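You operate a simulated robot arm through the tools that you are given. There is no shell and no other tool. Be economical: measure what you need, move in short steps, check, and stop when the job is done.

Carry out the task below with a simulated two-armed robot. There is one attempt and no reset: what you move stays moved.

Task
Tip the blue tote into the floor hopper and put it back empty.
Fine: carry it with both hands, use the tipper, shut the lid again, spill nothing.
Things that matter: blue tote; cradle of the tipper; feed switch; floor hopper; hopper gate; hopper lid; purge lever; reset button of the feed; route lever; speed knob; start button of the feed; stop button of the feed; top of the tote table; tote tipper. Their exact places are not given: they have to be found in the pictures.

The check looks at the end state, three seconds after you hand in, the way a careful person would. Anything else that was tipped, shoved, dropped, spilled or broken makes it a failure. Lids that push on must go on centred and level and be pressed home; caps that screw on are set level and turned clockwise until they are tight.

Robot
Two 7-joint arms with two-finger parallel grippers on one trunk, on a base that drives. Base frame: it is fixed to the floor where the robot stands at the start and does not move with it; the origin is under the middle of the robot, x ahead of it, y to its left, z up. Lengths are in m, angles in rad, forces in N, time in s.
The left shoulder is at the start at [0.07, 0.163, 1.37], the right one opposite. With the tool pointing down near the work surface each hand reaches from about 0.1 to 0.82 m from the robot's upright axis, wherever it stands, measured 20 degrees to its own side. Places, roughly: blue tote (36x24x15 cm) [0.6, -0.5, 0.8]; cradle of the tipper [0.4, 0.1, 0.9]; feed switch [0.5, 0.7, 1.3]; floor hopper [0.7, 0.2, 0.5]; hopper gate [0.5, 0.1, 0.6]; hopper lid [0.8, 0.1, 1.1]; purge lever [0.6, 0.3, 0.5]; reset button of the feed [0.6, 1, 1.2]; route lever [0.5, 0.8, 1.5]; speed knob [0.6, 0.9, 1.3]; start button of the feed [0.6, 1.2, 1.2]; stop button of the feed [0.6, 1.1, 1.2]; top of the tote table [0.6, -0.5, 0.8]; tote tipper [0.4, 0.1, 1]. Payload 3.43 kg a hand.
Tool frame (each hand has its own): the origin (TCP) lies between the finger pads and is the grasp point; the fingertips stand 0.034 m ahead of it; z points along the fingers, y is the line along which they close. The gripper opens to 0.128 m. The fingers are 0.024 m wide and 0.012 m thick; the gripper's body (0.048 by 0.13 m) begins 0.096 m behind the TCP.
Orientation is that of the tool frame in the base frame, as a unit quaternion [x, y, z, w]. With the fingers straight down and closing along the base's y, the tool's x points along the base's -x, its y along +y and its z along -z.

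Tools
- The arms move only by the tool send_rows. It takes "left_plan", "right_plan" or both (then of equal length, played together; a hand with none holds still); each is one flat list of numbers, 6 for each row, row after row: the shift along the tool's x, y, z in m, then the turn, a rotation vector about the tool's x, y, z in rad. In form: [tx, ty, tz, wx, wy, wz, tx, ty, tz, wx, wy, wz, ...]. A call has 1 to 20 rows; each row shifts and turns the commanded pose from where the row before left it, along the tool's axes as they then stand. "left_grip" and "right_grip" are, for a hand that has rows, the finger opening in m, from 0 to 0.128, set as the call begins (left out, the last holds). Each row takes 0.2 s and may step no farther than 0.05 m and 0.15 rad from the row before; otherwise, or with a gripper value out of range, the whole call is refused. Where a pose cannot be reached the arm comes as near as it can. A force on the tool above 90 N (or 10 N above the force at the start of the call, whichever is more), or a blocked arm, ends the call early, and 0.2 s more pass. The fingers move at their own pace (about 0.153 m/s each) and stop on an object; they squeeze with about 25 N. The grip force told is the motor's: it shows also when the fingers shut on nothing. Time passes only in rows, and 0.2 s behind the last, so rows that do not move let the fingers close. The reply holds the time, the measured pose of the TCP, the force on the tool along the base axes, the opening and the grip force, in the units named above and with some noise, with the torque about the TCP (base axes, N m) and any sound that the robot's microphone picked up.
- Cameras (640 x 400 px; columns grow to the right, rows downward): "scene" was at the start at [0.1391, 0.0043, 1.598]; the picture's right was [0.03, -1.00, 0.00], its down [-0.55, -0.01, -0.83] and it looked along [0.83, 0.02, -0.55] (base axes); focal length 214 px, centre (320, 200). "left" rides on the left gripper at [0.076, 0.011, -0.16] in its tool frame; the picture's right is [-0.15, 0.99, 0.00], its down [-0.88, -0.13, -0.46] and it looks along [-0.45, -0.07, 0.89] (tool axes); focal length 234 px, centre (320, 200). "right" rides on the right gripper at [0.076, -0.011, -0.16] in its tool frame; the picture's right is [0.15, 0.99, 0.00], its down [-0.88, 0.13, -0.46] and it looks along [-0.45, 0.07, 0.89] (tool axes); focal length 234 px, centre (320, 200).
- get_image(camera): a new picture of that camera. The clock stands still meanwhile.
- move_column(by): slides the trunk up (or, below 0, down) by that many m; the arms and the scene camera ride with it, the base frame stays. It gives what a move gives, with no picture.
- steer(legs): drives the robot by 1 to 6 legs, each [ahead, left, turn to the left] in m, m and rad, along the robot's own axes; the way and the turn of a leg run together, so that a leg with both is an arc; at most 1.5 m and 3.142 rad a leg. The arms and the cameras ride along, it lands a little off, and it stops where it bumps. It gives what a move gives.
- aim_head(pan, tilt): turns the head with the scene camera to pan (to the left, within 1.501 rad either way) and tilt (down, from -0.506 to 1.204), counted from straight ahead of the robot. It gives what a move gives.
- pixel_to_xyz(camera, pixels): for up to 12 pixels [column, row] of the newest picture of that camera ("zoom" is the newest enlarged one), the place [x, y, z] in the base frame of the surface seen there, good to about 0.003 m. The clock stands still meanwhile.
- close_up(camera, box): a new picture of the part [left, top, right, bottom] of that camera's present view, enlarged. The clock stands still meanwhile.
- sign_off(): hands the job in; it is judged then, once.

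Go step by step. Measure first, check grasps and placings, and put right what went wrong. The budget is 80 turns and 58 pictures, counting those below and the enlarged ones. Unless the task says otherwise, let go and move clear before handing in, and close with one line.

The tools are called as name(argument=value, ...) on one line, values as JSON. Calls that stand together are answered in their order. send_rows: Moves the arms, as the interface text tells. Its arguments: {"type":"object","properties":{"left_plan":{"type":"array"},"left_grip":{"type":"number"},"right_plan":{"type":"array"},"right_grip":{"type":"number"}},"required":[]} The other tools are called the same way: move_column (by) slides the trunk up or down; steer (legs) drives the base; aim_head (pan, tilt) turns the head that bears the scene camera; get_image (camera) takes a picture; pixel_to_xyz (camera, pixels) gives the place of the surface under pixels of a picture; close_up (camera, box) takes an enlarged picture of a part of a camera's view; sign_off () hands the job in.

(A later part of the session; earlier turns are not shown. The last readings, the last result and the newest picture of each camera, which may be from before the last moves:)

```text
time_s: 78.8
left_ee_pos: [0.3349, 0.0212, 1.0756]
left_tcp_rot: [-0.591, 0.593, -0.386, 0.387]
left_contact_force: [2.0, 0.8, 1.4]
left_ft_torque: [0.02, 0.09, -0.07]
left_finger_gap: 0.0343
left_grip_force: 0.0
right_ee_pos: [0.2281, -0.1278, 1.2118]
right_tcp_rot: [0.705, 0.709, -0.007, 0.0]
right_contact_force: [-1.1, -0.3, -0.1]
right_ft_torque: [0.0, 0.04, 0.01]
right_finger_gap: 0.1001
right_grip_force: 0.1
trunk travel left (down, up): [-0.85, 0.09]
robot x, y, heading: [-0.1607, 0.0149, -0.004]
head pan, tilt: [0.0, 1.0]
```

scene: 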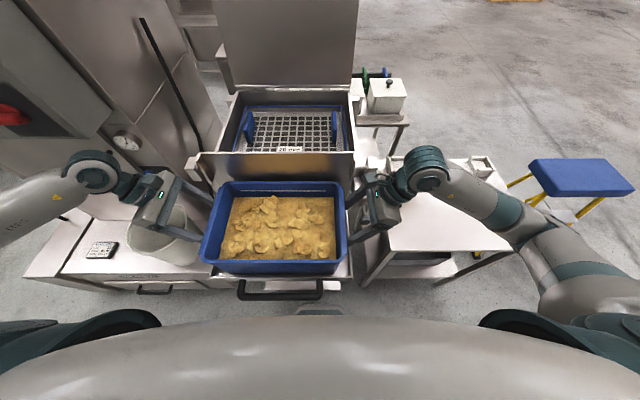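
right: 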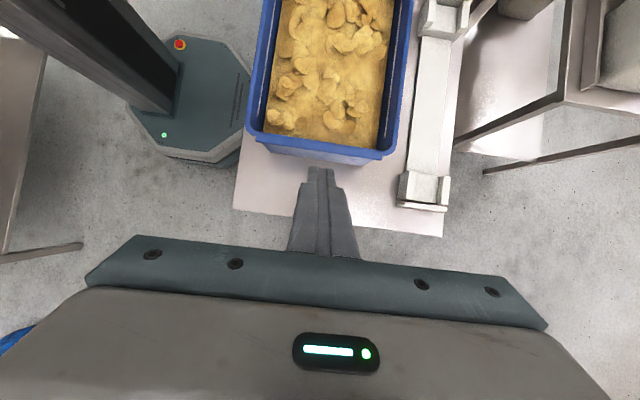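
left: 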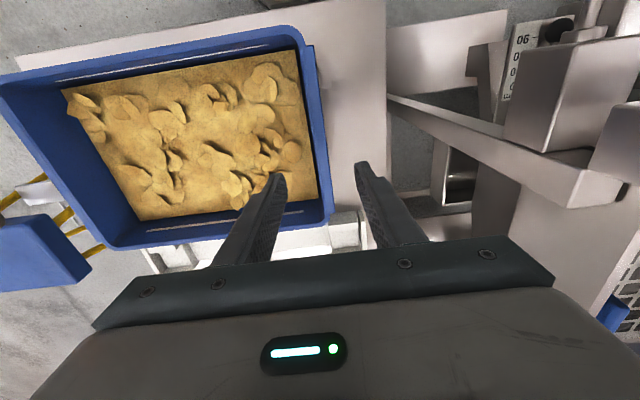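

The left hand couldn't come that close to the chest and ended up over the tote. I'll lift it straight up at once and look.

send_rows(left_plan=[0, -0.034, -0.0159, 0, 0, 0, 0, -0.034, -0.0159, 0, 0, 0, 0, -0.034, -0.0159, 0, 0, 0, 0, -0.034, -0.0159, 0, 0, 0])

get_image(camera="scene")

pixel_to_xyz(camera="scene", pixels=[[230, 310], [270, 320], [300, 300], [200, 300]])

```text
time_s: 79.8
left_ee_pos: [0.3298, 0.0214, 1.2283]
left_tcp_rot: [-0.591, 0.593, -0.384, 0.388]
left_contact_force: [-0.7, 0.6, 0.2]
left_ft_torque: [0.0, 0.02, -0.05]
left_finger_gap: 0.0358
left_grip_force: 0.0
right_ee_pos: [0.2285, -0.1283, 1.2119]
right_tcp_rot: [0.705, 0.709, -0.005, 0.001]
right_contact_force: [0.0, 0.9, -0.6]
right_ft_torque: [-0.01, 0.0, 0.01]
right_finger_gap: 0.1
right_grip_force: 0.2
trunk travel left (down, up): [-0.85, 0.09]
robot x, y, heading: [-0.159, 0.0122, -0.007]
head pan, tilt: [0.0, 1.0]
```

```text
12 pictures are left
```

scene: 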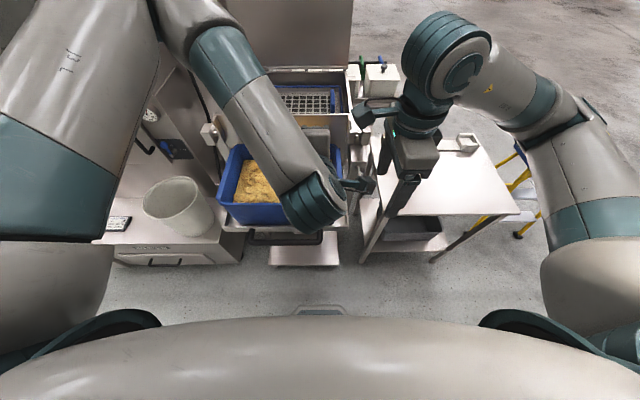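

```text
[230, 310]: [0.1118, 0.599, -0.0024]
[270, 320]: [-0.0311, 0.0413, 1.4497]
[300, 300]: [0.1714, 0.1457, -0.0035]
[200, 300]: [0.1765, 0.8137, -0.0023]
```

The tote looks undisturbed. The forward-pointing pose is too close to the chest, so I'll use a nearly vertical pose (20° tilt) from above instead, after backing up 5 cm more.

send_rows(left_plan=[0, 0, 0, -0.131, 0, 0, 0, 0, 0, -0.131, 0, 0, 0, 0, 0, -0.131, 0, 0, 0, 0, 0, -0.131, 0, 0, 0, 0, 0, -0.131, 0, 0, 0, 0, 0, -0.131, 0, 0], left_grip=0.026)

steer(legs=[[-0.05, 0, 0]])

send_rows(left_plan=[-0.0206, 0.015, -0.0055, 0, 0, 0, -0.0206, 0.015, -0.0055, 0, 0, 0, -0.0206, 0.015, -0.0055, 0, 0, 0, -0.0206, 0.015, -0.0055, 0, 0, 0, -0.0206, 0.015, -0.0055, 0, 0, 0])

```text
time_s: 81.2
left_ee_pos: [0.3273, 0.0194, 1.2199]
left_tcp_rot: [-0.683, 0.699, -0.144, 0.158]
left_contact_force: [0.6, -1.3, -2.0]
left_ft_torque: [0.29, 0.06, 0.2]
left_finger_gap: 0.0261
left_grip_force: 0.0
right_ee_pos: [0.2329, -0.1241, 1.2168]
right_tcp_rot: [0.709, 0.705, 0.003, -0.003]
right_contact_force: [-1.3, 1.5, 1.9]
right_ft_torque: [-0.04, -0.26, 0.15]
right_finger_gap: 0.1
right_grip_force: 0.1
trunk travel left (down, up): [-0.85, 0.09]
robot x, y, heading: [-0.1582, 0.0158, -0.006]
head pan, tilt: [0.0, 1.0]
stopped in row 6 (left hand): the force on the tool passed its limit at 107 N (the readings are from after the stop); the commanded pose is now the measured one
```

```text
time_s: 82.1
left_ee_pos: [0.2852, 0.0199, 1.2163]
left_tcp_rot: [-0.684, 0.699, -0.141, 0.155]
left_contact_force: [2.9, -1.6, -3.5]
left_ft_torque: [0.64, 0.07, 0.38]
left_finger_gap: 0.0258
left_grip_force: 0.0
right_ee_pos: [0.1898, -0.1239, 1.2137]
right_tcp_rot: [0.709, 0.705, 0.001, -0.005]
right_contact_force: [-1.3, 3.1, 3.7]
right_ft_torque: [-0.15, -0.28, 0.18]
right_finger_gap: 0.1001
right_grip_force: 0.1
trunk travel left (down, up): [-0.85, 0.09]
robot x, y, heading: [-0.2064, 0.0144, -0.007]
head pan, tilt: [0.0, 1.0]
```

```text
time_s: 82.5
left_ee_pos: [0.2661, 0.0422, 1.2149]
left_tcp_rot: [-0.686, 0.697, -0.138, 0.156]
left_contact_force: [0.0, 0.3, -4.0]
left_ft_torque: [0.32, -0.39, -0.03]
left_finger_gap: 0.0258
left_grip_force: 0.1
right_ee_pos: [0.1828, -0.1167, 1.2186]
right_tcp_rot: [0.703, 0.711, 0.01, -0.006]
right_contact_force: [-0.1, -0.2, 4.8]
right_ft_torque: [0.39, 0.07, -0.03]
right_finger_gap: 0.1
right_grip_force: 0.0
trunk travel left (down, up): [-0.85, 0.09]
robot x, y, heading: [-0.2065, 0.0124, -0.005]
head pan, tilt: [0.0, 1.0]
stopped in row 2 (left hand): the force on the tool passed its limit at 111 N (the readings are from after the stop); the commanded pose is now the measured one
```

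The two hand cameras are touching each other. I'll move the right hand away to the right first.

send_rows(right_plan=[-0.03, 0, 0, 0, 0, 0, -0.04, 0, 0, 0, 0, 0, -0.04, 0, 0, 0, 0, 0, -0.04, 0, 0, 0, 0, 0, -0.04, 0, 0, 0, 0, 0])

send_rows(left_plan=[-0.0164, 0.0125, -0.0045, 0, 0, 0, -0.0164, 0.0125, -0.0045, 0, 0, 0, -0.0164, 0.0125, -0.0045, 0, 0, 0, -0.0164, 0.0125, -0.0045, 0, 0, 0, -0.0164, 0.0125, -0.0045, 0, 0, 0])

get_image(camera="scene")

```text
time_s: 83.8
left_ee_pos: [0.2636, 0.0383, 1.2159]
left_tcp_rot: [-0.686, 0.697, -0.138, 0.158]
left_contact_force: [-0.3, -0.3, 0.2]
left_ft_torque: [0.02, 0.01, -0.03]
left_finger_gap: 0.026
left_grip_force: 0.1
right_ee_pos: [0.1821, -0.31, 1.2153]
right_tcp_rot: [0.703, 0.711, 0.011, -0.007]
right_contact_force: [0.1, -1.0, 0.4]
right_ft_torque: [0.04, 0.01, 0.04]
right_finger_gap: 0.0998
right_grip_force: 0.1
trunk travel left (down, up): [-0.85, 0.09]
robot x, y, heading: [-0.2077, 0.0163, -0.008]
head pan, tilt: [0.0, 1.0]
```

```text
time_s: 85.0
left_ee_pos: [0.2234, 0.1056, 1.2193]
left_tcp_rot: [-0.686, 0.698, -0.137, 0.156]
left_contact_force: [0.2, -0.3, -0.6]
left_ft_torque: [0.01, 0.0, 0.0]
left_finger_gap: 0.0261
left_grip_force: 0.1
left hand out of reach, approached as far as the arm can: row 4, 5
right_ee_pos: [0.1839, -0.309, 1.2161]
right_tcp_rot: [0.703, 0.711, 0.012, -0.006]
right_contact_force: [0.1, 0.3, -0.1]
right_ft_torque: [-0.01, -0.01, -0.01]
right_finger_gap: 0.1001
right_grip_force: 0.1
trunk travel left (down, up): [-0.85, 0.09]
robot x, y, heading: [-0.2077, 0.013, -0.002]
head pan, tilt: [0.0, 1.0]
```

```text
11 pictures are left
```

scene: 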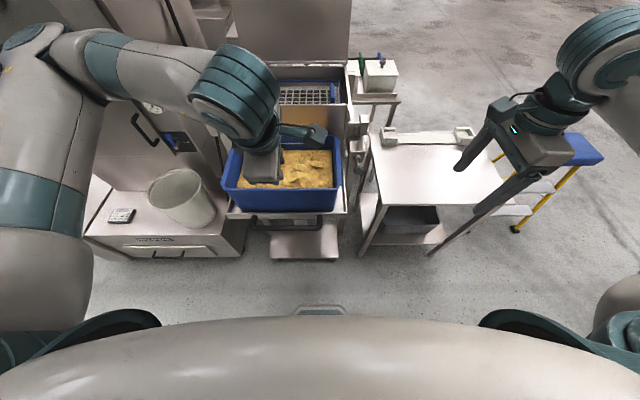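

Left hand is at (0.223,0.106,1.219), about 24° tilted. I'll lower it in front of the tote to just above the bar.

send_rows(left_plan=[-0.003, 0.0204, 0.0369, 0, 0, 0, -0.003, 0.0204, 0.0369, 0, 0, 0, -0.003, 0.0204, 0.0369, 0, 0, 0, -0.003, 0.0204, 0.0369, 0, 0, 0, -0.003, 0.0204, 0.0369, 0, 0, 0])

get_image(camera="left")

```text
time_s: 86.2
left_ee_pos: [0.2199, 0.1211, 1.0095]
left_tcp_rot: [-0.685, 0.697, -0.139, 0.157]
left_contact_force: [0.4, -0.3, 0.5]
left_ft_torque: [-0.02, 0.01, 0.0]
left_finger_gap: 0.0262
left_grip_force: 0.0
left hand out of reach, approached as far as the arm can: row 1, 2
right_ee_pos: [0.1828, -0.3084, 1.2164]
right_tcp_rot: [0.704, 0.71, 0.011, -0.006]
right_contact_force: [0.1, 0.3, -0.2]
right_ft_torque: [0.0, 0.01, 0.0]
right_finger_gap: 0.0999
right_grip_force: 0.0
trunk travel left (down, up): [-0.85, 0.09]
robot x, y, heading: [-0.2046, 0.0169, -0.006]
head pan, tilt: [0.0, 1.0]
```

```text
10 pictures are left
```

left: 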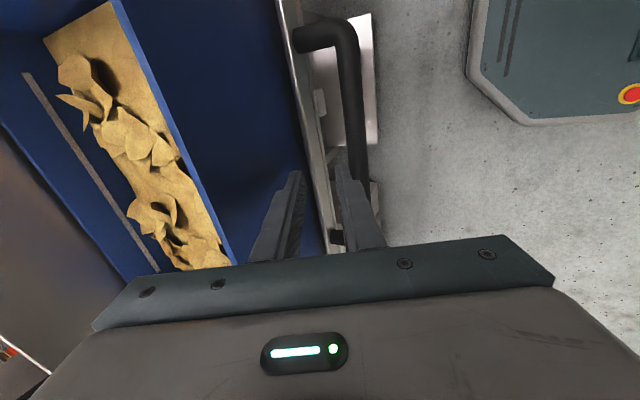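

The bar shows at (340,30)–(357,175), slightly to the robot's side of the fingers. I'll measure it and the cradle lip.

pixel_to_xyz(camera="left", pixels=[[348, 60], [352, 100], [356, 140], [342, 60], [358, 100], [300, 70], [312, 110], [285, 20], [318, 40]])

```text
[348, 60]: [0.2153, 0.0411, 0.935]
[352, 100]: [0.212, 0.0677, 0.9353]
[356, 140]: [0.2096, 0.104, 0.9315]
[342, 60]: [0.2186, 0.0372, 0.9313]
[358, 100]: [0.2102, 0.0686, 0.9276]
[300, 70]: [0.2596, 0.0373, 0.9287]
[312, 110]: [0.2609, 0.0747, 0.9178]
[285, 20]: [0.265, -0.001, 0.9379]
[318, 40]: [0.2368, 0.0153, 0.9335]
```

The bar axis is at about x=0.2135, z=0.926, with the lip at x=0.262. I'll open to 0.04, shift back and slide down along the tool axis over the bar.

send_rows(left_plan=[0, 0.02, 0, 0, 0, 0, 0, 0.0197, 0, 0, 0, 0, 0, 0, 0.02, 0, 0, 0, 0, 0, 0.02, 0, 0, 0, 0, 0, 0.0195, 0, 0, 0], left_grip=0.04)

close_up(camera="left", box=[220, 20, 460, 260])

```text
time_s: 87.3
left_ee_pos: [0.2118, 0.1199, 0.9364]
left_tcp_rot: [-0.685, 0.698, -0.138, 0.157]
left_contact_force: [-0.2, 0.1, 0.2]
left_ft_torque: [-0.01, 0.01, 0.0]
left_finger_gap: 0.0396
left_grip_force: 0.1
left hand out of reach, approached as far as the arm can: row 2
right_ee_pos: [0.1848, -0.3087, 1.2165]
right_tcp_rot: [0.704, 0.71, 0.012, -0.006]
right_contact_force: [0.7, 0.7, 0.1]
right_ft_torque: [0.04, 0.0, -0.02]
right_finger_gap: 0.1
right_grip_force: 0.1
trunk travel left (down, up): [-0.85, 0.09]
robot x, y, heading: [-0.2067, 0.0143, -0.011]
head pan, tilt: [0.0, 1.0]
```

```text
1.67 times, centred on (340, 140) of left
```

zoom: 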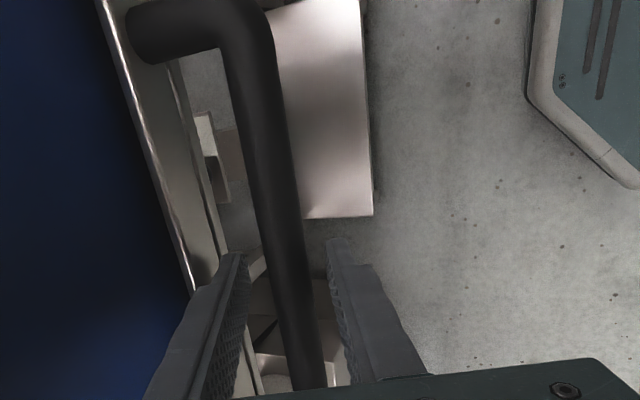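

The bar is between the fingers. I'll close on it and try the first 8° of tipping along the arc about the pivot (≈(0.559,1.066)).

send_rows(left_plan=[0, 0, 0, 0, 0, 0, 0, 0, 0, 0, 0, 0, 0, 0, 0, 0, 0, 0], left_grip=0.0)

send_rows(left_plan=[0, -0.0018, -0.026, -0.07, 0, 0, 0, -0.0018, -0.026, -0.07, 0, 0])

```text
time_s: 88.2
left_ee_pos: [0.2112, 0.122, 0.9364]
left_tcp_rot: [-0.685, 0.698, -0.137, 0.155]
left_contact_force: [-9.9, -2.6, -15.7]
left_ft_torque: [-0.79, 0.24, 1.04]
left_finger_gap: 0.0197
left_grip_force: 45.9
right_ee_pos: [0.1833, -0.3077, 1.2147]
right_tcp_rot: [0.704, 0.711, 0.012, -0.006]
right_contact_force: [0.0, 0.0, 0.0]
right_ft_torque: [-0.03, 0.02, -0.03]
right_finger_gap: 0.0999
right_grip_force: 0.0
trunk travel left (down, up): [-0.85, 0.09]
robot x, y, heading: [-0.205, 0.0176, -0.006]
head pan, tilt: [0.0, 1.0]
```

```text
time_s: 88.8
left_ee_pos: [0.1938, 0.1216, 0.9879]
left_tcp_rot: [-0.695, 0.705, -0.089, 0.109]
left_contact_force: [-15.3, 0.3, -13.0]
left_ft_torque: [-0.59, -0.01, 0.91]
left_finger_gap: 0.0199
left_grip_force: 44.6
right_ee_pos: [0.1825, -0.3081, 1.2161]
right_tcp_rot: [0.703, 0.711, 0.011, -0.006]
right_contact_force: [-0.2, -0.5, 0.1]
right_ft_torque: [-0.01, 0.0, 0.0]
right_finger_gap: 0.0998
right_grip_force: 0.1
trunk travel left (down, up): [-0.85, 0.09]
robot x, y, heading: [-0.2038, 0.0155, -0.009]
head pan, tilt: [0.0, 1.0]
```

The tipper moves freely with modest force. I'll continue to about 24°.

send_rows(left_plan=[0, -0.0018, -0.026, -0.07, 0, 0, 0, -0.0018, -0.026, -0.07, 0, 0, 0, -0.0018, -0.026, -0.07, 0, 0, 0, -0.0018, -0.026, -0.07, 0, 0])

```text
time_s: 89.8
left_ee_pos: [0.1859, 0.1206, 1.0902]
left_tcp_rot: [-0.704, 0.71, 0.01, 0.012]
left_contact_force: [0.3, 16.7, -8.8]
left_ft_torque: [0.48, -0.2, 0.83]
left_finger_gap: 0.0197
left_grip_force: 45.4
right_ee_pos: [0.1848, -0.306, 1.2156]
right_tcp_rot: [0.704, 0.71, 0.009, -0.005]
right_contact_force: [-0.5, 0.3, -0.2]
right_ft_torque: [0.01, -0.02, -0.01]
right_finger_gap: 0.0999
right_grip_force: 0.1
trunk travel left (down, up): [-0.85, 0.09]
robot x, y, heading: [-0.2072, 0.018, -0.003]
head pan, tilt: [0.0, 1.0]
```

At about 24° the tool is vertical. I'll keep it vertical and follow the arc to 60°, slowly.

send_rows(left_plan=[0, -0.0012, -0.0195, 0, 0, 0, 0, -0.0022, -0.0194, 0, 0, 0, 0, -0.0032, -0.0192, 0, 0, 0, 0, -0.0042, -0.0191, 0, 0, 0, 0, -0.0052, -0.0188, 0, 0, 0, 0, -0.0062, -0.0185, 0, 0, 0, 0, -0.0071, -0.0182, 0, 0, 0, 0, -0.0081, -0.0177, 0, 0, 0, 0, -0.009, -0.0173, 0, 0, 0, 0, -0.0099, -0.0169, 0, 0, 0, 0, -0.0108, -0.0163, 0, 0, 0, 0, -0.0116, -0.0157, 0, 0, 0])

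get_image(camera="scene")

```text
time_s: 92.3
left_ee_pos: [0.2592, 0.1165, 1.3088]
left_tcp_rot: [-0.703, 0.711, 0.008, 0.01]
left_contact_force: [-14.0, 27.2, 4.1]
left_ft_torque: [0.65, 0.23, 1.05]
left_finger_gap: 0.0199
left_grip_force: 44.6
right_ee_pos: [0.1811, -0.3039, 1.2164]
right_tcp_rot: [0.703, 0.711, 0.01, -0.005]
right_contact_force: [-0.6, 0.3, -0.8]
right_ft_torque: [-0.03, 0.0, -0.02]
right_finger_gap: 0.1001
right_grip_force: 0.0
trunk travel left (down, up): [-0.85, 0.09]
robot x, y, heading: [-0.2069, 0.0125, -0.007]
head pan, tilt: [0.0, 1.0]
```

```text
8 pictures are left
```

scene: 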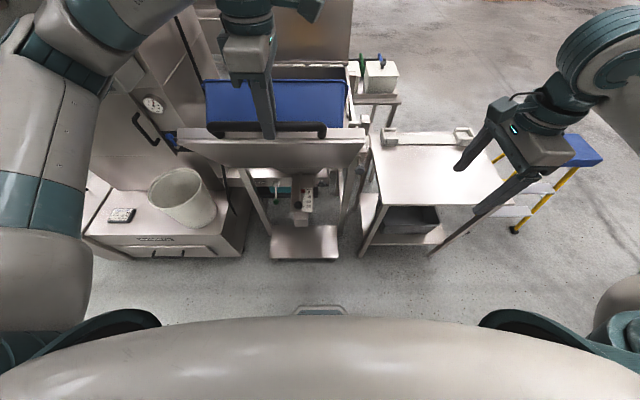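

The tote stays in the cradle at 60°. I'll continue to about 96° and listen for sounds.

send_rows(left_plan=[0, -0.0124, -0.0151, 0, 0, 0, 0, -0.0132, -0.0144, 0, 0, 0, 0, -0.0139, -0.0137, 0, 0, 0, 0, -0.0146, -0.0129, 0, 0, 0, 0, -0.0153, -0.0122, 0, 0, 0, 0, -0.0159, -0.0113, 0, 0, 0, 0, -0.0165, -0.0105, 0, 0, 0, 0, -0.0169, -0.0096, 0, 0, 0, 0, -0.0175, -0.0087, 0, 0, 0, 0, -0.0179, -0.0078, 0, 0, 0, 0, -0.0183, -0.0068, 0, 0, 0, 0, -0.0186, -0.0059, 0, 0, 0])

get_image(camera="scene")

```text
time_s: 95.0
left_ee_pos: [0.4496, 0.1092, 1.4387]
left_tcp_rot: [-0.704, 0.71, 0.009, 0.011]
left_contact_force: [-4.1, 24.9, 19.1]
left_ft_torque: [0.78, 0.23, 0.94]
left_finger_gap: 0.0198
left_grip_force: 45.1
right_ee_pos: [0.1825, -0.3034, 1.2169]
right_tcp_rot: [0.703, 0.711, 0.01, -0.004]
right_contact_force: [-0.1, 0.3, -0.5]
right_ft_torque: [-0.02, 0.03, -0.01]
right_finger_gap: 0.0998
right_grip_force: 0.1
trunk travel left (down, up): [-0.85, 0.09]
robot x, y, heading: [-0.2108, 0.0156, -0.002]
head pan, tilt: [0.0, 1.0]
```

```text
7 pictures are left
```

scene: 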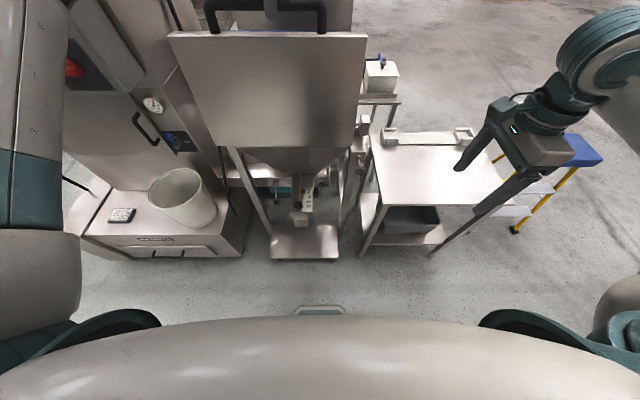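

Now about 96°. I'll continue by arm to about 108°, then drive the base slowly forward, since the arc is nearly horizontal there, to reach about 120°.

send_rows(left_plan=[0, -0.0189, -0.0049, 0, 0, 0, 0, -0.0191, -0.0039, 0, 0, 0, 0, -0.0193, -0.0029, 0, 0, 0, 0, -0.0194, -0.0019, 0, 0, 0])

steer(legs=[[0.04, 0, 0], [0.04, 0, 0]])

```text
time_s: 95.7
left_ee_pos: [0.4725, 0.1053, 1.4502]
left_tcp_rot: [-0.696, 0.718, 0.028, 0.006]
left_contact_force: [-79.0, 14.2, 1.5]
left_ft_torque: [1.58, 1.76, 0.99]
left_finger_gap: 0.0204
left_grip_force: 44.6
right_ee_pos: [0.1699, -0.3043, 1.2198]
right_tcp_rot: [0.702, 0.712, 0.014, -0.002]
right_contact_force: [1.2, 1.0, 1.0]
right_ft_torque: [0.03, 0.03, 0.06]
right_finger_gap: 0.1001
right_grip_force: 0.1
trunk travel left (down, up): [-0.85, 0.09]
robot x, y, heading: [-0.2092, 0.0161, -0.0]
head pan, tilt: [0.0, 1.0]
stopped in row 3 (left hand): the force on the tool passed its limit at 132 N (the readings are from after the stop); the commanded pose is now the measured one
```

```text
time_s: 96.5
left_ee_pos: [0.4729, 0.1049, 1.4524]
left_tcp_rot: [-0.694, 0.719, 0.03, -0.001]
left_contact_force: [-64.5, 4.9, 10.9]
left_ft_torque: [-0.95, 1.53, 1.12]
left_finger_gap: 0.0204
left_grip_force: 45.2
right_ee_pos: [0.1755, -0.303, 1.221]
right_tcp_rot: [0.702, 0.712, 0.014, -0.001]
right_contact_force: [-0.9, 0.5, 0.9]
right_ft_torque: [-0.03, 0.02, 0.01]
right_finger_gap: 0.1002
right_grip_force: 0.1
trunk travel left (down, up): [-0.85, 0.09]
robot x, y, heading: [-0.2054, 0.0205, 0.001]
head pan, tilt: [0.0, 1.0]
stopped in leg 1: the force on the tool passed its limit at 106 N (the readings are from after the stop); the commanded pose is now the measured one
```

The tipper has hit a firm stop at about 98–100°. I'll ease off the push slightly, wait for the contents to run out, and look.

send_rows(left_plan=[0, 0.004, 0, 0, 0, 0, 0, 0, 0, 0, 0, 0, 0, 0, 0, 0, 0, 0, 0, 0, 0, 0, 0, 0, 0, 0, 0, 0, 0, 0, 0, 0, 0, 0, 0, 0, 0, 0, 0, 0, 0, 0, 0, 0, 0, 0, 0, 0, 0, 0, 0, 0, 0, 0, 0, 0, 0, 0, 0, 0, 0, 0, 0, 0, 0, 0, 0, 0, 0, 0, 0, 0])

get_image(camera="left")

```text
time_s: 99.1
left_ee_pos: [0.4722, 0.1043, 1.4511]
left_tcp_rot: [-0.695, 0.718, 0.036, 0.003]
left_contact_force: [-49.0, 5.9, 34.4]
left_ft_torque: [0.38, 1.23, 1.1]
left_finger_gap: 0.0203
left_grip_force: 45.2
right_ee_pos: [0.1765, -0.3064, 1.2205]
right_tcp_rot: [0.703, 0.711, 0.015, -0.001]
right_contact_force: [-0.3, -0.4, -0.2]
right_ft_torque: [-0.04, 0.04, -0.01]
right_finger_gap: 0.0999
right_grip_force: 0.0
trunk travel left (down, up): [-0.85, 0.09]
robot x, y, heading: [-0.1999, 0.0172, -0.004]
head pan, tilt: [0.0, 1.0]
```

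```text
6 pictures are left
```

left: 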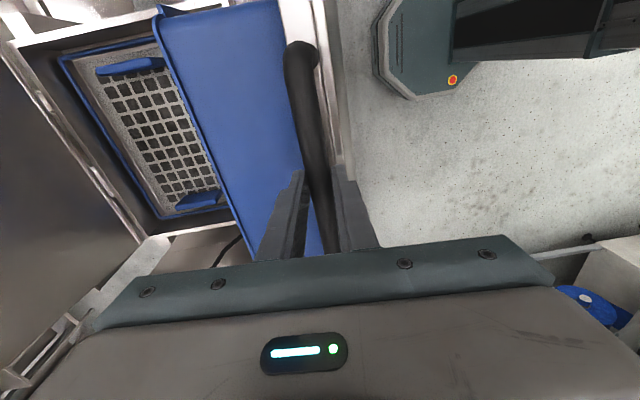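

The hand camera shows the tote on its side over the screen. No contents are visible on the screen at (165,120). I'll measure the tote rim position to work out the angle.

pixel_to_xyz(camera="left", pixels=[[170, 30], [205, 130], [235, 200], [250, 60], [270, 150], [285, 30], [318, 60], [160, 130], [130, 100], [110, 150], [290, 110], [300, 20]])

close_up(camera="left", box=[20, 0, 340, 240])

```text
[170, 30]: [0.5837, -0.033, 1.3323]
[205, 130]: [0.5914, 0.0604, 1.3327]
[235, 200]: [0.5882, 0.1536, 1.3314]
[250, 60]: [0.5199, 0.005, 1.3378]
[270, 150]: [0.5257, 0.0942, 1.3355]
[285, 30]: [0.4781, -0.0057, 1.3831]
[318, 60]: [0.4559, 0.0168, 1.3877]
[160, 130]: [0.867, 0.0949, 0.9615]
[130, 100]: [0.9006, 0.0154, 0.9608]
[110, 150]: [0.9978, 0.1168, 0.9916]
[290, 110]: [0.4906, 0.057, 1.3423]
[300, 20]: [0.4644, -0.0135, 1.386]
```

```text
1.67 times, centred on (180, 120) of left
```

zoom: 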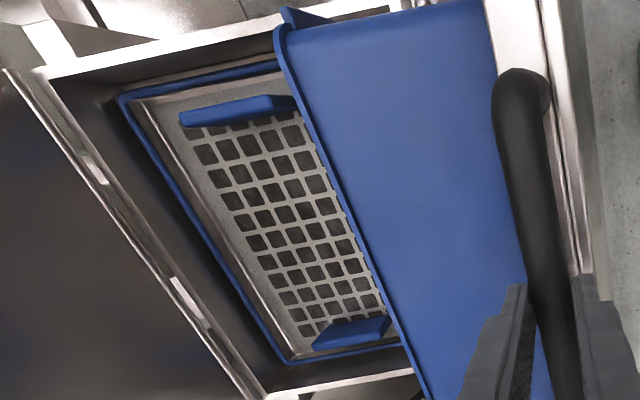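

The stop is real: a circle fit gives pivot (0.554,1.075) and about 100° of rotation, held for over 2 s. I'll bring the cradle back along the arc to 60° and then 24°.

send_rows(left_plan=[0, 0.015, 0.0069, 0, 0, 0, 0, 0.015, 0.0069, 0, 0, 0, 0, 0.0182, 0.0064, 0, 0, 0, 0, 0.0179, 0.0073, 0, 0, 0, 0, 0.0175, 0.0082, 0, 0, 0, 0, 0.017, 0.0091, 0, 0, 0, 0, 0.0165, 0.01, 0, 0, 0, 0, 0.0159, 0.0109, 0, 0, 0, 0, 0.0154, 0.0117, 0, 0, 0, 0, 0.0148, 0.0124, 0, 0, 0, 0, 0.0141, 0.0132, 0, 0, 0, 0, 0.0133, 0.014, 0, 0, 0, 0, 0.0126, 0.0146, 0, 0, 0, 0, 0.0118, 0.0152, 0, 0, 0])

send_rows(left_plan=[0, 0.011, 0.0158, 0, 0, 0, 0, 0.0102, 0.0165, 0, 0, 0, 0, 0.0093, 0.0169, 0, 0, 0, 0, 0.0084, 0.0174, 0, 0, 0, 0, 0.0075, 0.0178, 0, 0, 0, 0, 0.0065, 0.0181, 0, 0, 0, 0, 0.0056, 0.0185, 0, 0, 0, 0, 0.0046, 0.0188, 0, 0, 0, 0, 0.0036, 0.019, 0, 0, 0, 0, 0.0027, 0.0191, 0, 0, 0, 0, 0.0016, 0.0192, 0, 0, 0, 0, 0.0006, 0.0193, 0, 0, 0])

get_image(camera="scene")

```text
time_s: 102.1
left_ee_pos: [0.2699, 0.1072, 1.3059]
left_tcp_rot: [-0.695, 0.718, 0.039, -0.002]
left_contact_force: [6.7, -32.5, -6.5]
left_ft_torque: [-0.16, -0.01, 1.05]
left_finger_gap: 0.0203
left_grip_force: 45.4
right_ee_pos: [0.1915, -0.312, 1.2138]
right_tcp_rot: [0.702, 0.712, 0.011, -0.008]
right_contact_force: [0.9, 0.0, 0.3]
right_ft_torque: [-0.05, 0.02, 0.03]
right_finger_gap: 0.1003
right_grip_force: 0.1
trunk travel left (down, up): [-0.85, 0.09]
robot x, y, heading: [-0.1989, 0.0148, -0.002]
head pan, tilt: [0.0, 1.0]
```

```text
time_s: 104.7
left_ee_pos: [0.1864, 0.1228, 1.0947]
left_tcp_rot: [-0.695, 0.718, 0.038, -0.003]
left_contact_force: [2.9, -32.8, -4.8]
left_ft_torque: [-0.39, 0.09, 1.1]
left_finger_gap: 0.0201
left_grip_force: 45.3
right_ee_pos: [0.191, -0.3126, 1.2146]
right_tcp_rot: [0.702, 0.712, 0.012, -0.008]
right_contact_force: [0.2, -0.6, -0.3]
right_ft_torque: [0.0, -0.02, 0.0]
right_finger_gap: 0.1
right_grip_force: 0.1
trunk travel left (down, up): [-0.85, 0.09]
robot x, y, heading: [-0.2008, 0.0143, -0.005]
head pan, tilt: [0.0, 1.0]
```

```text
4 pictures are left
```

scene: 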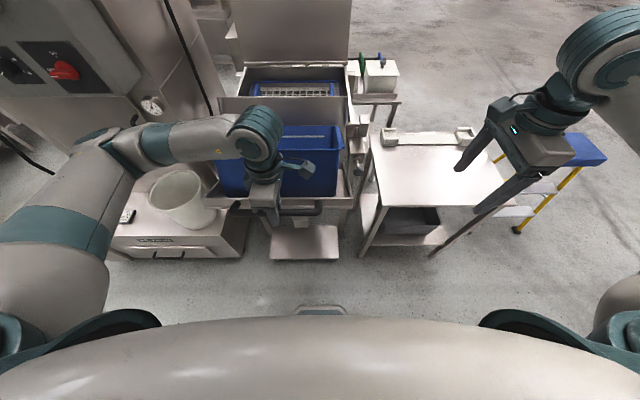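

The tote interior looks empty: only blue walls show at (310,140). I'll lower the cradle to rest, then release the bar.

send_rows(left_plan=[0, 0.0009, 0.013, 0.035, 0, 0, 0, 0.0009, 0.013, 0.035, 0, 0, 0, 0.0009, 0.013, 0.035, 0, 0, 0, 0.0009, 0.013, 0.035, 0, 0, 0, 0.0009, 0.013, 0.035, 0, 0, 0, 0.0009, 0.013, 0.035, 0, 0, 0, 0.0009, 0.013, 0.035, 0, 0, 0, 0.0009, 0.013, 0.035, 0, 0, 0, 0.0009, 0.013, 0.035, 0, 0, 0, 0.0009, 0.013, 0.035, 0, 0, 0, 0.0009, 0.013, 0.035, 0, 0, 0, 0.0009, 0.013, 0.035, 0, 0])

```text
time_s: 107.3
left_ee_pos: [0.2079, 0.1299, 0.9415]
left_tcp_rot: [-0.682, 0.707, -0.12, 0.147]
left_contact_force: [55.2, -36.5, 16.9]
left_ft_torque: [-0.28, -0.11, 0.81]
left_finger_gap: 0.0205
left_grip_force: 45.3
right_ee_pos: [0.1972, -0.3129, 1.2119]
right_tcp_rot: [0.703, 0.712, 0.01, -0.01]
right_contact_force: [0.0, -0.2, 0.7]
right_ft_torque: [0.02, -0.02, -0.02]
right_finger_gap: 0.1002
right_grip_force: 0.2
trunk travel left (down, up): [-0.85, 0.09]
robot x, y, heading: [-0.2006, 0.0149, -0.002]
head pan, tilt: [0.0, 1.0]
```

The cradle is back down on its rest. I'll open the fingers, back off along the tool axis, rise and straighten.

send_rows(left_plan=[0, 0, 0, 0, 0, 0, 0, 0, 0, 0, 0, 0, 0, 0, -0.03, 0, 0, 0, 0, 0, -0.03, 0, 0, 0, 0, -0.0163, -0.0366, 0, 0, 0, 0, -0.0163, -0.0366, 0, 0, 0, 0, -0.0163, -0.0366, 0, 0, 0, 0, -0.0163, -0.0366, 0, 0, 0, 0, -0.0163, -0.0366, 0, 0, 0, 0, 0, 0, -0.133, 0, 0, 0, 0, 0, -0.133, 0, 0, 0, 0, 0, -0.12, 0, 0], left_grip=0.04)

get_image(camera="left")

pixel_to_xyz(camera="left", pixels=[[200, 60], [200, 120], [240, 60], [60, 100], [100, 200], [150, 100], [270, 40], [120, 40], [30, 30], [220, 200]])

```text
time_s: 109.9
left_ee_pos: [0.2206, 0.1021, 1.178]
left_tcp_rot: [-0.695, 0.719, 0.025, 0.01]
left_contact_force: [0.2, 0.1, -0.1]
left_ft_torque: [-0.02, -0.01, 0.03]
left_finger_gap: 0.0396
left_grip_force: 0.0
left hand out of reach, approached as far as the arm can: row 4, 5, 6, 7
right_ee_pos: [0.1909, -0.3083, 1.215]
right_tcp_rot: [0.703, 0.711, 0.012, -0.006]
right_contact_force: [-0.5, -0.6, -0.2]
right_ft_torque: [-0.02, 0.0, 0.02]
right_finger_gap: 0.1001
right_grip_force: 0.0
trunk travel left (down, up): [-0.85, 0.09]
robot x, y, heading: [-0.2013, 0.0183, -0.004]
head pan, tilt: [0.0, 1.0]
```

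```text
3 pictures are left
```

left: 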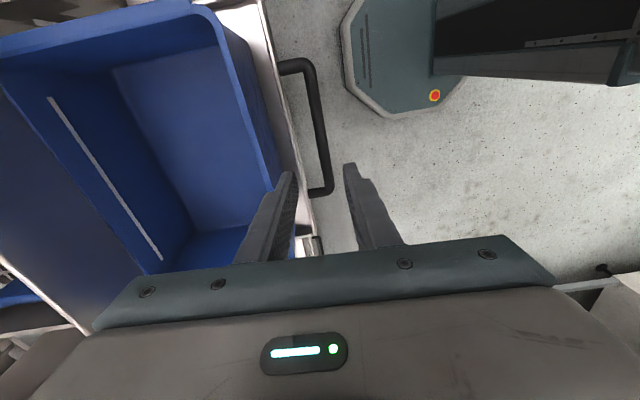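

```text
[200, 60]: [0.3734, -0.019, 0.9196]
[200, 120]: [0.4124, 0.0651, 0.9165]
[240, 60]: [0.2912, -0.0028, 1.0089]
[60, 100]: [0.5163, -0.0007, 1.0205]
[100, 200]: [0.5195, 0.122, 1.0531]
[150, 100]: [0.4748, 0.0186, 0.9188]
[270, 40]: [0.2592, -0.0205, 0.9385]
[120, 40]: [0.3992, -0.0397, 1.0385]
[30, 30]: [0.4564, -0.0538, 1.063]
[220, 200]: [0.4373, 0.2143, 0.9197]
```

The tote is empty and sits against the back wall, centre x≈0.397, y≈0.126. I'll drive forward 0.2 m and bring both hands out beside the ends again, forks open.

steer(legs=[[0.2, 0, 0]])

send_rows(left_plan=[-0.036, 0, -0.005, 0, 0, 0, -0.036, 0, -0.005, 0, 0, 0, -0.036, 0, -0.005, 0, 0, 0, -0.036, 0, -0.005, 0, 0, 0, -0.036, 0, 0, 0, 0, 0, -0.036, 0, 0, 0, 0, 0, -0.03, 0, 0, 0, 0, 0], right_plan=[0.025, 0, 0, 0, 0, 0, 0.025, 0, 0, 0, 0, 0, 0.025, 0, 0, 0, 0, 0, 0.025, 0, 0, 0, 0, 0, 0.025, 0, 0, 0, 0, 0, 0.025, 0, 0, 0, 0, 0, 0.025, 0, 0, 0, 0, 0], left_grip=0.1, right_grip=0.1)

```text
time_s: 111.5
left_ee_pos: [0.4181, 0.1057, 1.1786]
left_tcp_rot: [-0.696, 0.717, 0.024, 0.012]
left_contact_force: [0.0, 0.0, 0.9]
left_ft_torque: [-0.02, -0.03, -0.01]
left_finger_gap: 0.0401
left_grip_force: 0.1
right_ee_pos: [0.3902, -0.3052, 1.2166]
right_tcp_rot: [0.702, 0.713, 0.011, -0.005]
right_contact_force: [-0.6, -0.5, 0.2]
right_ft_torque: [0.05, -0.05, 0.03]
right_finger_gap: 0.1001
right_grip_force: 0.1
trunk travel left (down, up): [-0.85, 0.09]
robot x, y, heading: [-0.0002, 0.0137, 0.003]
head pan, tilt: [0.0, 1.0]
```

```text
time_s: 113.1
left_ee_pos: [0.4276, 0.3512, 1.2104]
left_tcp_rot: [-0.696, 0.718, 0.023, 0.009]
left_contact_force: [0.0, 0.9, 0.2]
left_ft_torque: [-0.01, -0.01, 0.0]
left_finger_gap: 0.1002
left_grip_force: 0.0
right_ee_pos: [0.3903, -0.1292, 1.2193]
right_tcp_rot: [0.701, 0.713, 0.01, -0.005]
right_contact_force: [-0.4, 0.1, 0.2]
right_ft_torque: [-0.03, -0.01, -0.01]
right_finger_gap: 0.1001
right_grip_force: 0.2
trunk travel left (down, up): [-0.85, 0.09]
robot x, y, heading: [-0.0017, 0.0143, 0.003]
head pan, tilt: [0.0, 1.0]
```

I'll correct small orientation errors, centre both hands at x≈0.397, descend, tilt and slip the forks under the lips.

send_rows(left_plan=[0, 0, 0, 0.018, 0.047, -0.031, 0.0065, 0.0153, 0, 0, 0, 0, 0.0065, 0.0153, 0, 0, 0, 0, 0, 0, 0.038, 0, 0, 0, 0, 0, 0.038, 0, 0, 0, 0, 0, 0.038, 0, 0, 0, 0, 0, 0.038, 0, 0, 0, 0, 0, 0.038, 0, 0, 0], right_plan=[0, 0, 0, 0.007, -0.021, 0.016, 0.0221, 0.0033, 0, 0, 0, 0, 0.0221, 0.0034, 0, 0, 0, 0, 0, 0, 0.0398, 0, 0, 0, 0, 0, 0.0398, 0, 0, 0, 0, 0, 0.0398, 0, 0, 0, 0, 0, 0.0398, 0, 0, 0, 0, 0, 0.0398, 0, 0, 0])

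```text
time_s: 114.9
left_ee_pos: [0.3956, 0.3367, 1.0206]
left_tcp_rot: [0.708, -0.706, -0.001, 0.0]
left_contact_force: [0.6, 0.1, -0.2]
left_ft_torque: [-0.01, 0.03, -0.02]
left_finger_gap: 0.1
left_grip_force: 0.1
right_ee_pos: [0.3968, -0.0869, 1.0205]
right_tcp_rot: [0.707, 0.707, 0.001, 0.0]
right_contact_force: [-0.6, -0.6, -0.1]
right_ft_torque: [-0.06, -0.01, -0.01]
right_finger_gap: 0.0998
right_grip_force: 0.1
trunk travel left (down, up): [-0.85, 0.09]
robot x, y, heading: [-0.0011, 0.0147, -0.001]
head pan, tilt: [0.0, 1.0]
```

Both hands are in place. I'll tilt, move in, and raise gently to take the load.

send_rows(left_plan=[0, 0, 0, 0, 0.13, 0, 0, 0, 0, 0, 0.13, 0, 0, 0, 0, 0, 0.13, 0, 0, 0, 0, 0, 0.13, 0, 0.0148, 0, 0.0085, 0, 0, 0, 0.0067, 0, -0.0077, 0, 0, 0, 0.005, 0, -0.0087, 0, 0, 0, 0.005, 0, -0.0087, 0, 0, 0, 0.005, 0, -0.0087, 0, 0, 0, 0.005, 0, -0.0087, 0, 0, 0, 0.005, 0, -0.0087, 0, 0, 0, 0.005, 0, -0.0087, 0, 0, 0], right_plan=[0, 0, 0, 0, 0.13, 0, 0, 0, 0, 0, 0.13, 0, 0, 0, 0, 0, 0.13, 0, 0, 0, 0, 0, 0.13, 0, 0.0148, 0, 0.0085, 0, 0, 0, 0.0067, 0, -0.0077, 0, 0, 0, 0.005, 0, -0.0087, 0, 0, 0, 0.005, 0, -0.0087, 0, 0, 0, 0.005, 0, -0.0087, 0, 0, 0, 0.005, 0, -0.0087, 0, 0, 0, 0.005, 0, -0.0087, 0, 0, 0, 0.005, 0, -0.0087, 0, 0, 0])

pixel_to_xyz(camera="scene", pixels=[[320, 200]])

```text
time_s: 117.5
left_ee_pos: [0.3964, 0.3179, 1.0911]
left_tcp_rot: [0.684, -0.683, 0.18, 0.182]
left_contact_force: [-1.3, 7.7, -2.1]
left_ft_torque: [0.25, 0.09, -0.08]
left_finger_gap: 0.1001
left_grip_force: 0.3
right_ee_pos: [0.395, -0.0693, 1.0911]
right_tcp_rot: [0.683, 0.684, 0.181, -0.183]
right_contact_force: [0.5, -8.4, -2.4]
right_ft_torque: [-0.25, -0.1, -0.23]
right_finger_gap: 0.0997
right_grip_force: 0.1
trunk travel left (down, up): [-0.85, 0.09]
robot x, y, heading: [-0.0034, 0.016, 0.005]
head pan, tilt: [0.0, 1.0]
```

```text
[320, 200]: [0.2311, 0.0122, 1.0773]
```

The empty tote is lifting on the forks, with about 2 N vertical each. I'll raise it to z≈1.22 and then shift it −0.27 in y.

send_rows(left_plan=[0.005, 0.002, -0.0087, 0, 0, 0, 0.00995, 0.002, -0.01736, 0, 0, 0, 0.00995, 0.002, -0.01736, 0, 0, 0, 0.00995, 0, -0.01736, 0, 0, 0, 0.00995, 0, -0.01736, 0, 0, 0, 0.00995, 0, -0.01736, 0, 0, 0, 0.00995, 0, -0.01736, 0, 0, 0], right_plan=[0.005, -0.002, -0.0087, 0, 0, 0, 0.00995, -0.002, -0.01736, 0, 0, 0, 0.00995, -0.002, -0.01736, 0, 0, 0, 0.00995, 0, -0.01736, 0, 0, 0, 0.00995, 0, -0.01736, 0, 0, 0, 0.00995, 0, -0.01736, 0, 0, 0, 0.00995, 0, -0.01736, 0, 0, 0])

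send_rows(right_plan=[-0.00908, 0, -0.0052, 0, 0, 0, -0.01815, 0, -0.0104, 0, 0, 0, -0.01815, 0, -0.0104, 0, 0, 0, -0.01815, 0, -0.0104, 0, 0, 0, -0.01815, 0, -0.0104, 0, 0, 0, -0.01815, 0, -0.0104, 0, 0, 0, -0.01815, 0, -0.0104, 0, 0, 0, -0.01815, 0, -0.0104, 0, 0, 0, -0.01815, 0, -0.0104, 0, 0, 0, -0.01815, 0, -0.0104, 0, 0, 0, -0.01815, 0, -0.0104, 0, 0, 0, -0.01815, 0, -0.0104, 0, 0, 0, -0.01815, 0, -0.0104, 0, 0, 0, -0.00908, 0, -0.0052, 0, 0, 0], left_plan=[0.00908, 0, 0.0052, 0, 0, 0, 0.01815, 0, 0.0104, 0, 0, 0, 0.01815, 0, 0.0104, 0, 0, 0, 0.01815, 0, 0.0104, 0, 0, 0, 0.01815, 0, 0.0104, 0, 0, 0, 0.01815, 0, 0.0104, 0, 0, 0, 0.01815, 0, 0.0104, 0, 0, 0, 0.01815, 0, 0.0104, 0, 0, 0, 0.01815, 0, 0.0104, 0, 0, 0, 0.01815, 0, 0.0104, 0, 0, 0, 0.01815, 0, 0.0104, 0, 0, 0, 0.01815, 0, 0.0104, 0, 0, 0, 0.01815, 0, 0.0104, 0, 0, 0, 0.00908, 0, 0.0052, 0, 0, 0])

steer(legs=[[0, -0.2, 0], [0, -0.2, 0]])

```text
time_s: 119.1
left_ee_pos: [0.3914, 0.3177, 1.2212]
left_tcp_rot: [0.685, -0.682, 0.18, 0.181]
left_contact_force: [-0.9, 33.4, -2.4]
left_ft_torque: [0.85, 0.14, -0.46]
left_finger_gap: 0.1004
left_grip_force: 0.2
right_ee_pos: [0.3909, -0.0682, 1.2221]
right_tcp_rot: [0.683, 0.684, 0.181, -0.182]
right_contact_force: [2.3, -33.6, -1.3]
right_ft_torque: [-0.82, -0.1, -0.29]
right_finger_gap: 0.1007
right_grip_force: 0.5
trunk travel left (down, up): [-0.85, 0.09]
robot x, y, heading: [0.0012, 0.0198, 0.005]
head pan, tilt: [0.0, 1.0]
```

```text
time_s: 122.1
left_ee_pos: [0.3925, 0.0465, 1.22]
left_tcp_rot: [0.685, -0.683, 0.179, 0.182]
left_contact_force: [-3.9, 29.4, -2.6]
left_ft_torque: [0.77, 0.01, -0.61]
left_finger_gap: 0.1004
left_grip_force: 0.3
right_ee_pos: [0.3908, -0.3411, 1.221]
right_tcp_rot: [0.684, 0.682, 0.183, -0.182]
right_contact_force: [4.2, -28.6, -2.3]
right_ft_torque: [-0.75, 0.0, -0.76]
right_finger_gap: 0.1002
right_grip_force: 0.4
trunk travel left (down, up): [-0.85, 0.09]
robot x, y, heading: [0.0003, 0.0155, 0.0]
head pan, tilt: [0.0, 1.0]
```

```text
time_s: 124.9
left_ee_pos: [0.3949, -0.3471, 1.2185]
left_tcp_rot: [0.686, -0.681, 0.18, 0.182]
left_contact_force: [-5.3, 30.0, -1.4]
left_ft_torque: [0.76, 0.19, -1.01]
left_finger_gap: 0.1012
left_grip_force: 1.3
right_ee_pos: [0.3916, -0.7326, 1.2229]
right_tcp_rot: [0.683, 0.684, 0.181, -0.182]
right_contact_force: [4.6, -28.9, -2.1]
right_ft_torque: [-0.8, -0.19, -0.97]
right_finger_gap: 0.1014
right_grip_force: 1.0
trunk travel left (down, up): [-0.85, 0.09]
robot x, y, heading: [0.0008, -0.384, 0.006]
head pan, tilt: [0.0, 1.0]
```

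The tote is at y≈−0.540, matching where it started. I'll move it forward 0.164 over the table and lower it most of the way.

send_rows(left_plan=[0, -0.012, 0, 0, 0, 0, 0, -0.02, 0, 0, 0, 0, 0, -0.02, 0, 0, 0, 0, 0, -0.02, 0, 0, 0, 0, 0, -0.02, 0, 0, 0, 0, 0, -0.02, 0, 0, 0, 0, 0, -0.02, 0, 0, 0, 0, 0, -0.02, 0, 0, 0, 0, 0, -0.012, 0, 0, 0, 0], right_plan=[0, 0.012, 0, 0, 0, 0, 0, 0.02, 0, 0, 0, 0, 0, 0.02, 0, 0, 0, 0, 0, 0.02, 0, 0, 0, 0, 0, 0.02, 0, 0, 0, 0, 0, 0.02, 0, 0, 0, 0, 0, 0.02, 0, 0, 0, 0, 0, 0.02, 0, 0, 0, 0, 0, 0.012, 0, 0, 0, 0])

send_rows(left_plan=[-0.005, 0, 0.0087, 0, 0, 0, -0.00995, 0, 0.01736, 0, 0, 0, -0.00995, 0, 0.01736, 0, 0, 0, -0.00995, 0, 0.01736, 0, 0, 0, -0.00995, 0, 0.01736, 0, 0, 0, -0.00995, 0, 0.01736, 0, 0, 0, -0.00995, 0, 0.01736, 0, 0, 0, -0.00995, 0, 0.01736, 0, 0, 0, -0.00995, 0, 0.01736, 0, 0, 0, -0.00995, 0, 0.01736, 0, 0, 0, -0.00995, 0, 0.01736, 0, 0, 0, -0.00995, 0, 0.01736, 0, 0, 0, -0.00995, 0, 0.01736, 0, 0, 0], right_plan=[-0.005, 0, 0.0087, 0, 0, 0, -0.00995, 0, 0.01736, 0, 0, 0, -0.00995, 0, 0.01736, 0, 0, 0, -0.00995, 0, 0.01736, 0, 0, 0, -0.00995, 0, 0.01736, 0, 0, 0, -0.00995, 0, 0.01736, 0, 0, 0, -0.00995, 0, 0.01736, 0, 0, 0, -0.00995, 0, 0.01736, 0, 0, 0, -0.00995, 0, 0.01736, 0, 0, 0, -0.00995, 0, 0.01736, 0, 0, 0, -0.00995, 0, 0.01736, 0, 0, 0, -0.00995, 0, 0.01736, 0, 0, 0, -0.00995, 0, 0.01736, 0, 0, 0])

```text
time_s: 126.9
left_ee_pos: [0.558, -0.3483, 1.2189]
left_tcp_rot: [0.686, -0.682, 0.18, 0.181]
left_contact_force: [2.4, 15.0, -1.6]
left_ft_torque: [0.38, -0.08, 0.38]
left_finger_gap: 0.0999
left_grip_force: 0.1
right_ee_pos: [0.5562, -0.7357, 1.2208]
right_tcp_rot: [0.682, 0.684, 0.181, -0.183]
right_contact_force: [-2.2, -14.2, -2.2]
right_ft_torque: [-0.39, 0.15, 0.54]
right_finger_gap: 0.1005
right_grip_force: 1.0
trunk travel left (down, up): [-0.85, 0.09]
robot x, y, heading: [-0.0, -0.383, 0.001]
head pan, tilt: [0.0, 1.0]
```

```text
time_s: 129.7
left_ee_pos: [0.5569, -0.3462, 0.9679]
left_tcp_rot: [0.686, -0.682, 0.179, 0.18]
left_contact_force: [1.7, 1.0, -2.1]
left_ft_torque: [0.06, 0.13, 0.07]
left_finger_gap: 0.1002
left_grip_force: 0.2
right_ee_pos: [0.5565, -0.7355, 0.9719]
right_tcp_rot: [0.682, 0.684, 0.183, -0.183]
right_contact_force: [-0.9, -0.7, -2.7]
right_ft_torque: [0.0, -0.07, 0.05]
right_finger_gap: 0.0999
right_grip_force: 0.2
trunk travel left (down, up): [-0.85, 0.09]
robot x, y, heading: [0.0025, -0.3801, 0.002]
head pan, tilt: [0.0, 1.0]
```

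Squeeze has dropped but both hands still carry the tote. I'll lower the last 5.5 cm gently until it's unloaded.

send_rows(left_plan=[-0.004, 0, 0.0069, 0, 0, 0, -0.004, 0, 0.0069, 0, 0, 0, -0.004, 0, 0.0069, 0, 0, 0, -0.004, 0, 0.0069, 0, 0, 0, -0.004, 0, 0.0069, 0, 0, 0, -0.004, 0, 0.0069, 0, 0, 0, -0.003, 0, 0.0052, 0, 0, 0], right_plan=[-0.004, 0, 0.0069, 0, 0, 0, -0.004, 0, 0.0069, 0, 0, 0, -0.004, 0, 0.0069, 0, 0, 0, -0.004, 0, 0.0069, 0, 0, 0, -0.004, 0, 0.0069, 0, 0, 0, -0.004, 0, 0.0069, 0, 0, 0, -0.003, 0, 0.0052, 0, 0, 0])

```text
time_s: 131.3
left_ee_pos: [0.5573, -0.3452, 0.9147]
left_tcp_rot: [0.685, -0.683, 0.18, 0.181]
left_contact_force: [-0.5, 0.1, -0.7]
left_ft_torque: [0.01, 0.04, -0.01]
left_finger_gap: 0.1001
left_grip_force: 0.1
right_ee_pos: [0.5557, -0.7355, 0.9188]
right_tcp_rot: [0.682, 0.685, 0.182, -0.182]
right_contact_force: [0.7, 0.2, -0.5]
right_ft_torque: [0.0, -0.05, -0.01]
right_finger_gap: 0.1001
right_grip_force: 0.1
trunk travel left (down, up): [-0.85, 0.09]
robot x, y, heading: [0.0019, -0.3815, 0.003]
head pan, tilt: [0.0, 1.0]
```

The tote rests on the table and the forks are unloaded. I'll withdraw the forks outward, untilt and rise. I'll also check from the last scene picture how far the base could move forward under the tipper, which I'll need to reach the lid.

send_rows(left_plan=[-0.01736, 0, -0.00994, 0, 0, 0, 0, 0, 0, 0, -0.13, 0, 0, 0, 0, 0, -0.13, 0, 0, 0, 0, 0, -0.13, 0, 0, 0, 0, 0, -0.13, 0, -0.02, 0, -0.03, 0, 0, 0, 0, 0, -0.045, 0, 0, 0, 0, 0, -0.045, 0, 0, 0, 0, 0, -0.045, 0, 0, 0, 0, 0, -0.045, 0, 0, 0, 0, 0, -0.045, 0, 0, 0, 0, 0, -0.045, 0, 0, 0, 0, 0, -0.045, 0, 0, 0, 0, 0, -0.045, 0, 0, 0], right_plan=[-0.01736, 0, -0.00994, 0, 0, 0, 0, 0, 0, 0, -0.13, 0, 0, 0, 0, 0, -0.13, 0, 0, 0, 0, 0, -0.13, 0, 0, 0, 0, 0, -0.13, 0, -0.02, 0, -0.03, 0, 0, 0, 0, 0, -0.045, 0, 0, 0, 0, 0, -0.045, 0, 0, 0, 0, 0, -0.045, 0, 0, 0, 0, 0, -0.045, 0, 0, 0, 0, 0, -0.045, 0, 0, 0, 0, 0, -0.045, 0, 0, 0, 0, 0, -0.045, 0, 0, 0, 0, 0, -0.045, 0, 0, 0])

pixel_to_xyz(camera="scene", pixels=[[320, 308], [300, 306], [345, 310], [305, 257], [275, 257], [336, 255], [300, 225], [320, 330], [200, 258], [360, 258], [290, 50]])

```text
time_s: 134.3
left_ee_pos: [0.5563, -0.309, 1.3038]
left_tcp_rot: [0.709, -0.705, -0.001, -0.001]
left_contact_force: [-0.9, 0.9, 0.8]
left_ft_torque: [-0.01, -0.04, 0.01]
left_finger_gap: 0.0999
left_grip_force: 0.0
right_ee_pos: [0.5569, -0.7751, 1.3064]
right_tcp_rot: [0.707, 0.707, 0.0, 0.0]
right_contact_force: [-0.6, -0.4, -0.5]
right_ft_torque: [-0.01, -0.01, -0.04]
right_finger_gap: 0.0999
right_grip_force: 0.0
trunk travel left (down, up): [-0.85, 0.09]
robot x, y, heading: [-0.0008, -0.3796, 0.005]
head pan, tilt: [0.0, 1.0]
```

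```text
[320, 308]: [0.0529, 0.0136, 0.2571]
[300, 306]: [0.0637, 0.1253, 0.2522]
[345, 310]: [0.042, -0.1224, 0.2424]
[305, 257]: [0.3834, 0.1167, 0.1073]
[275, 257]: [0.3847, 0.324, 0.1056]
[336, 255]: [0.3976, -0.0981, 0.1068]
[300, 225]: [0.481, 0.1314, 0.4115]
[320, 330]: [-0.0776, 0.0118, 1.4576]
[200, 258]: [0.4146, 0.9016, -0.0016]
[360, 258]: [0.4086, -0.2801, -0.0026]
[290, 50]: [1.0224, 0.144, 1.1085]
```

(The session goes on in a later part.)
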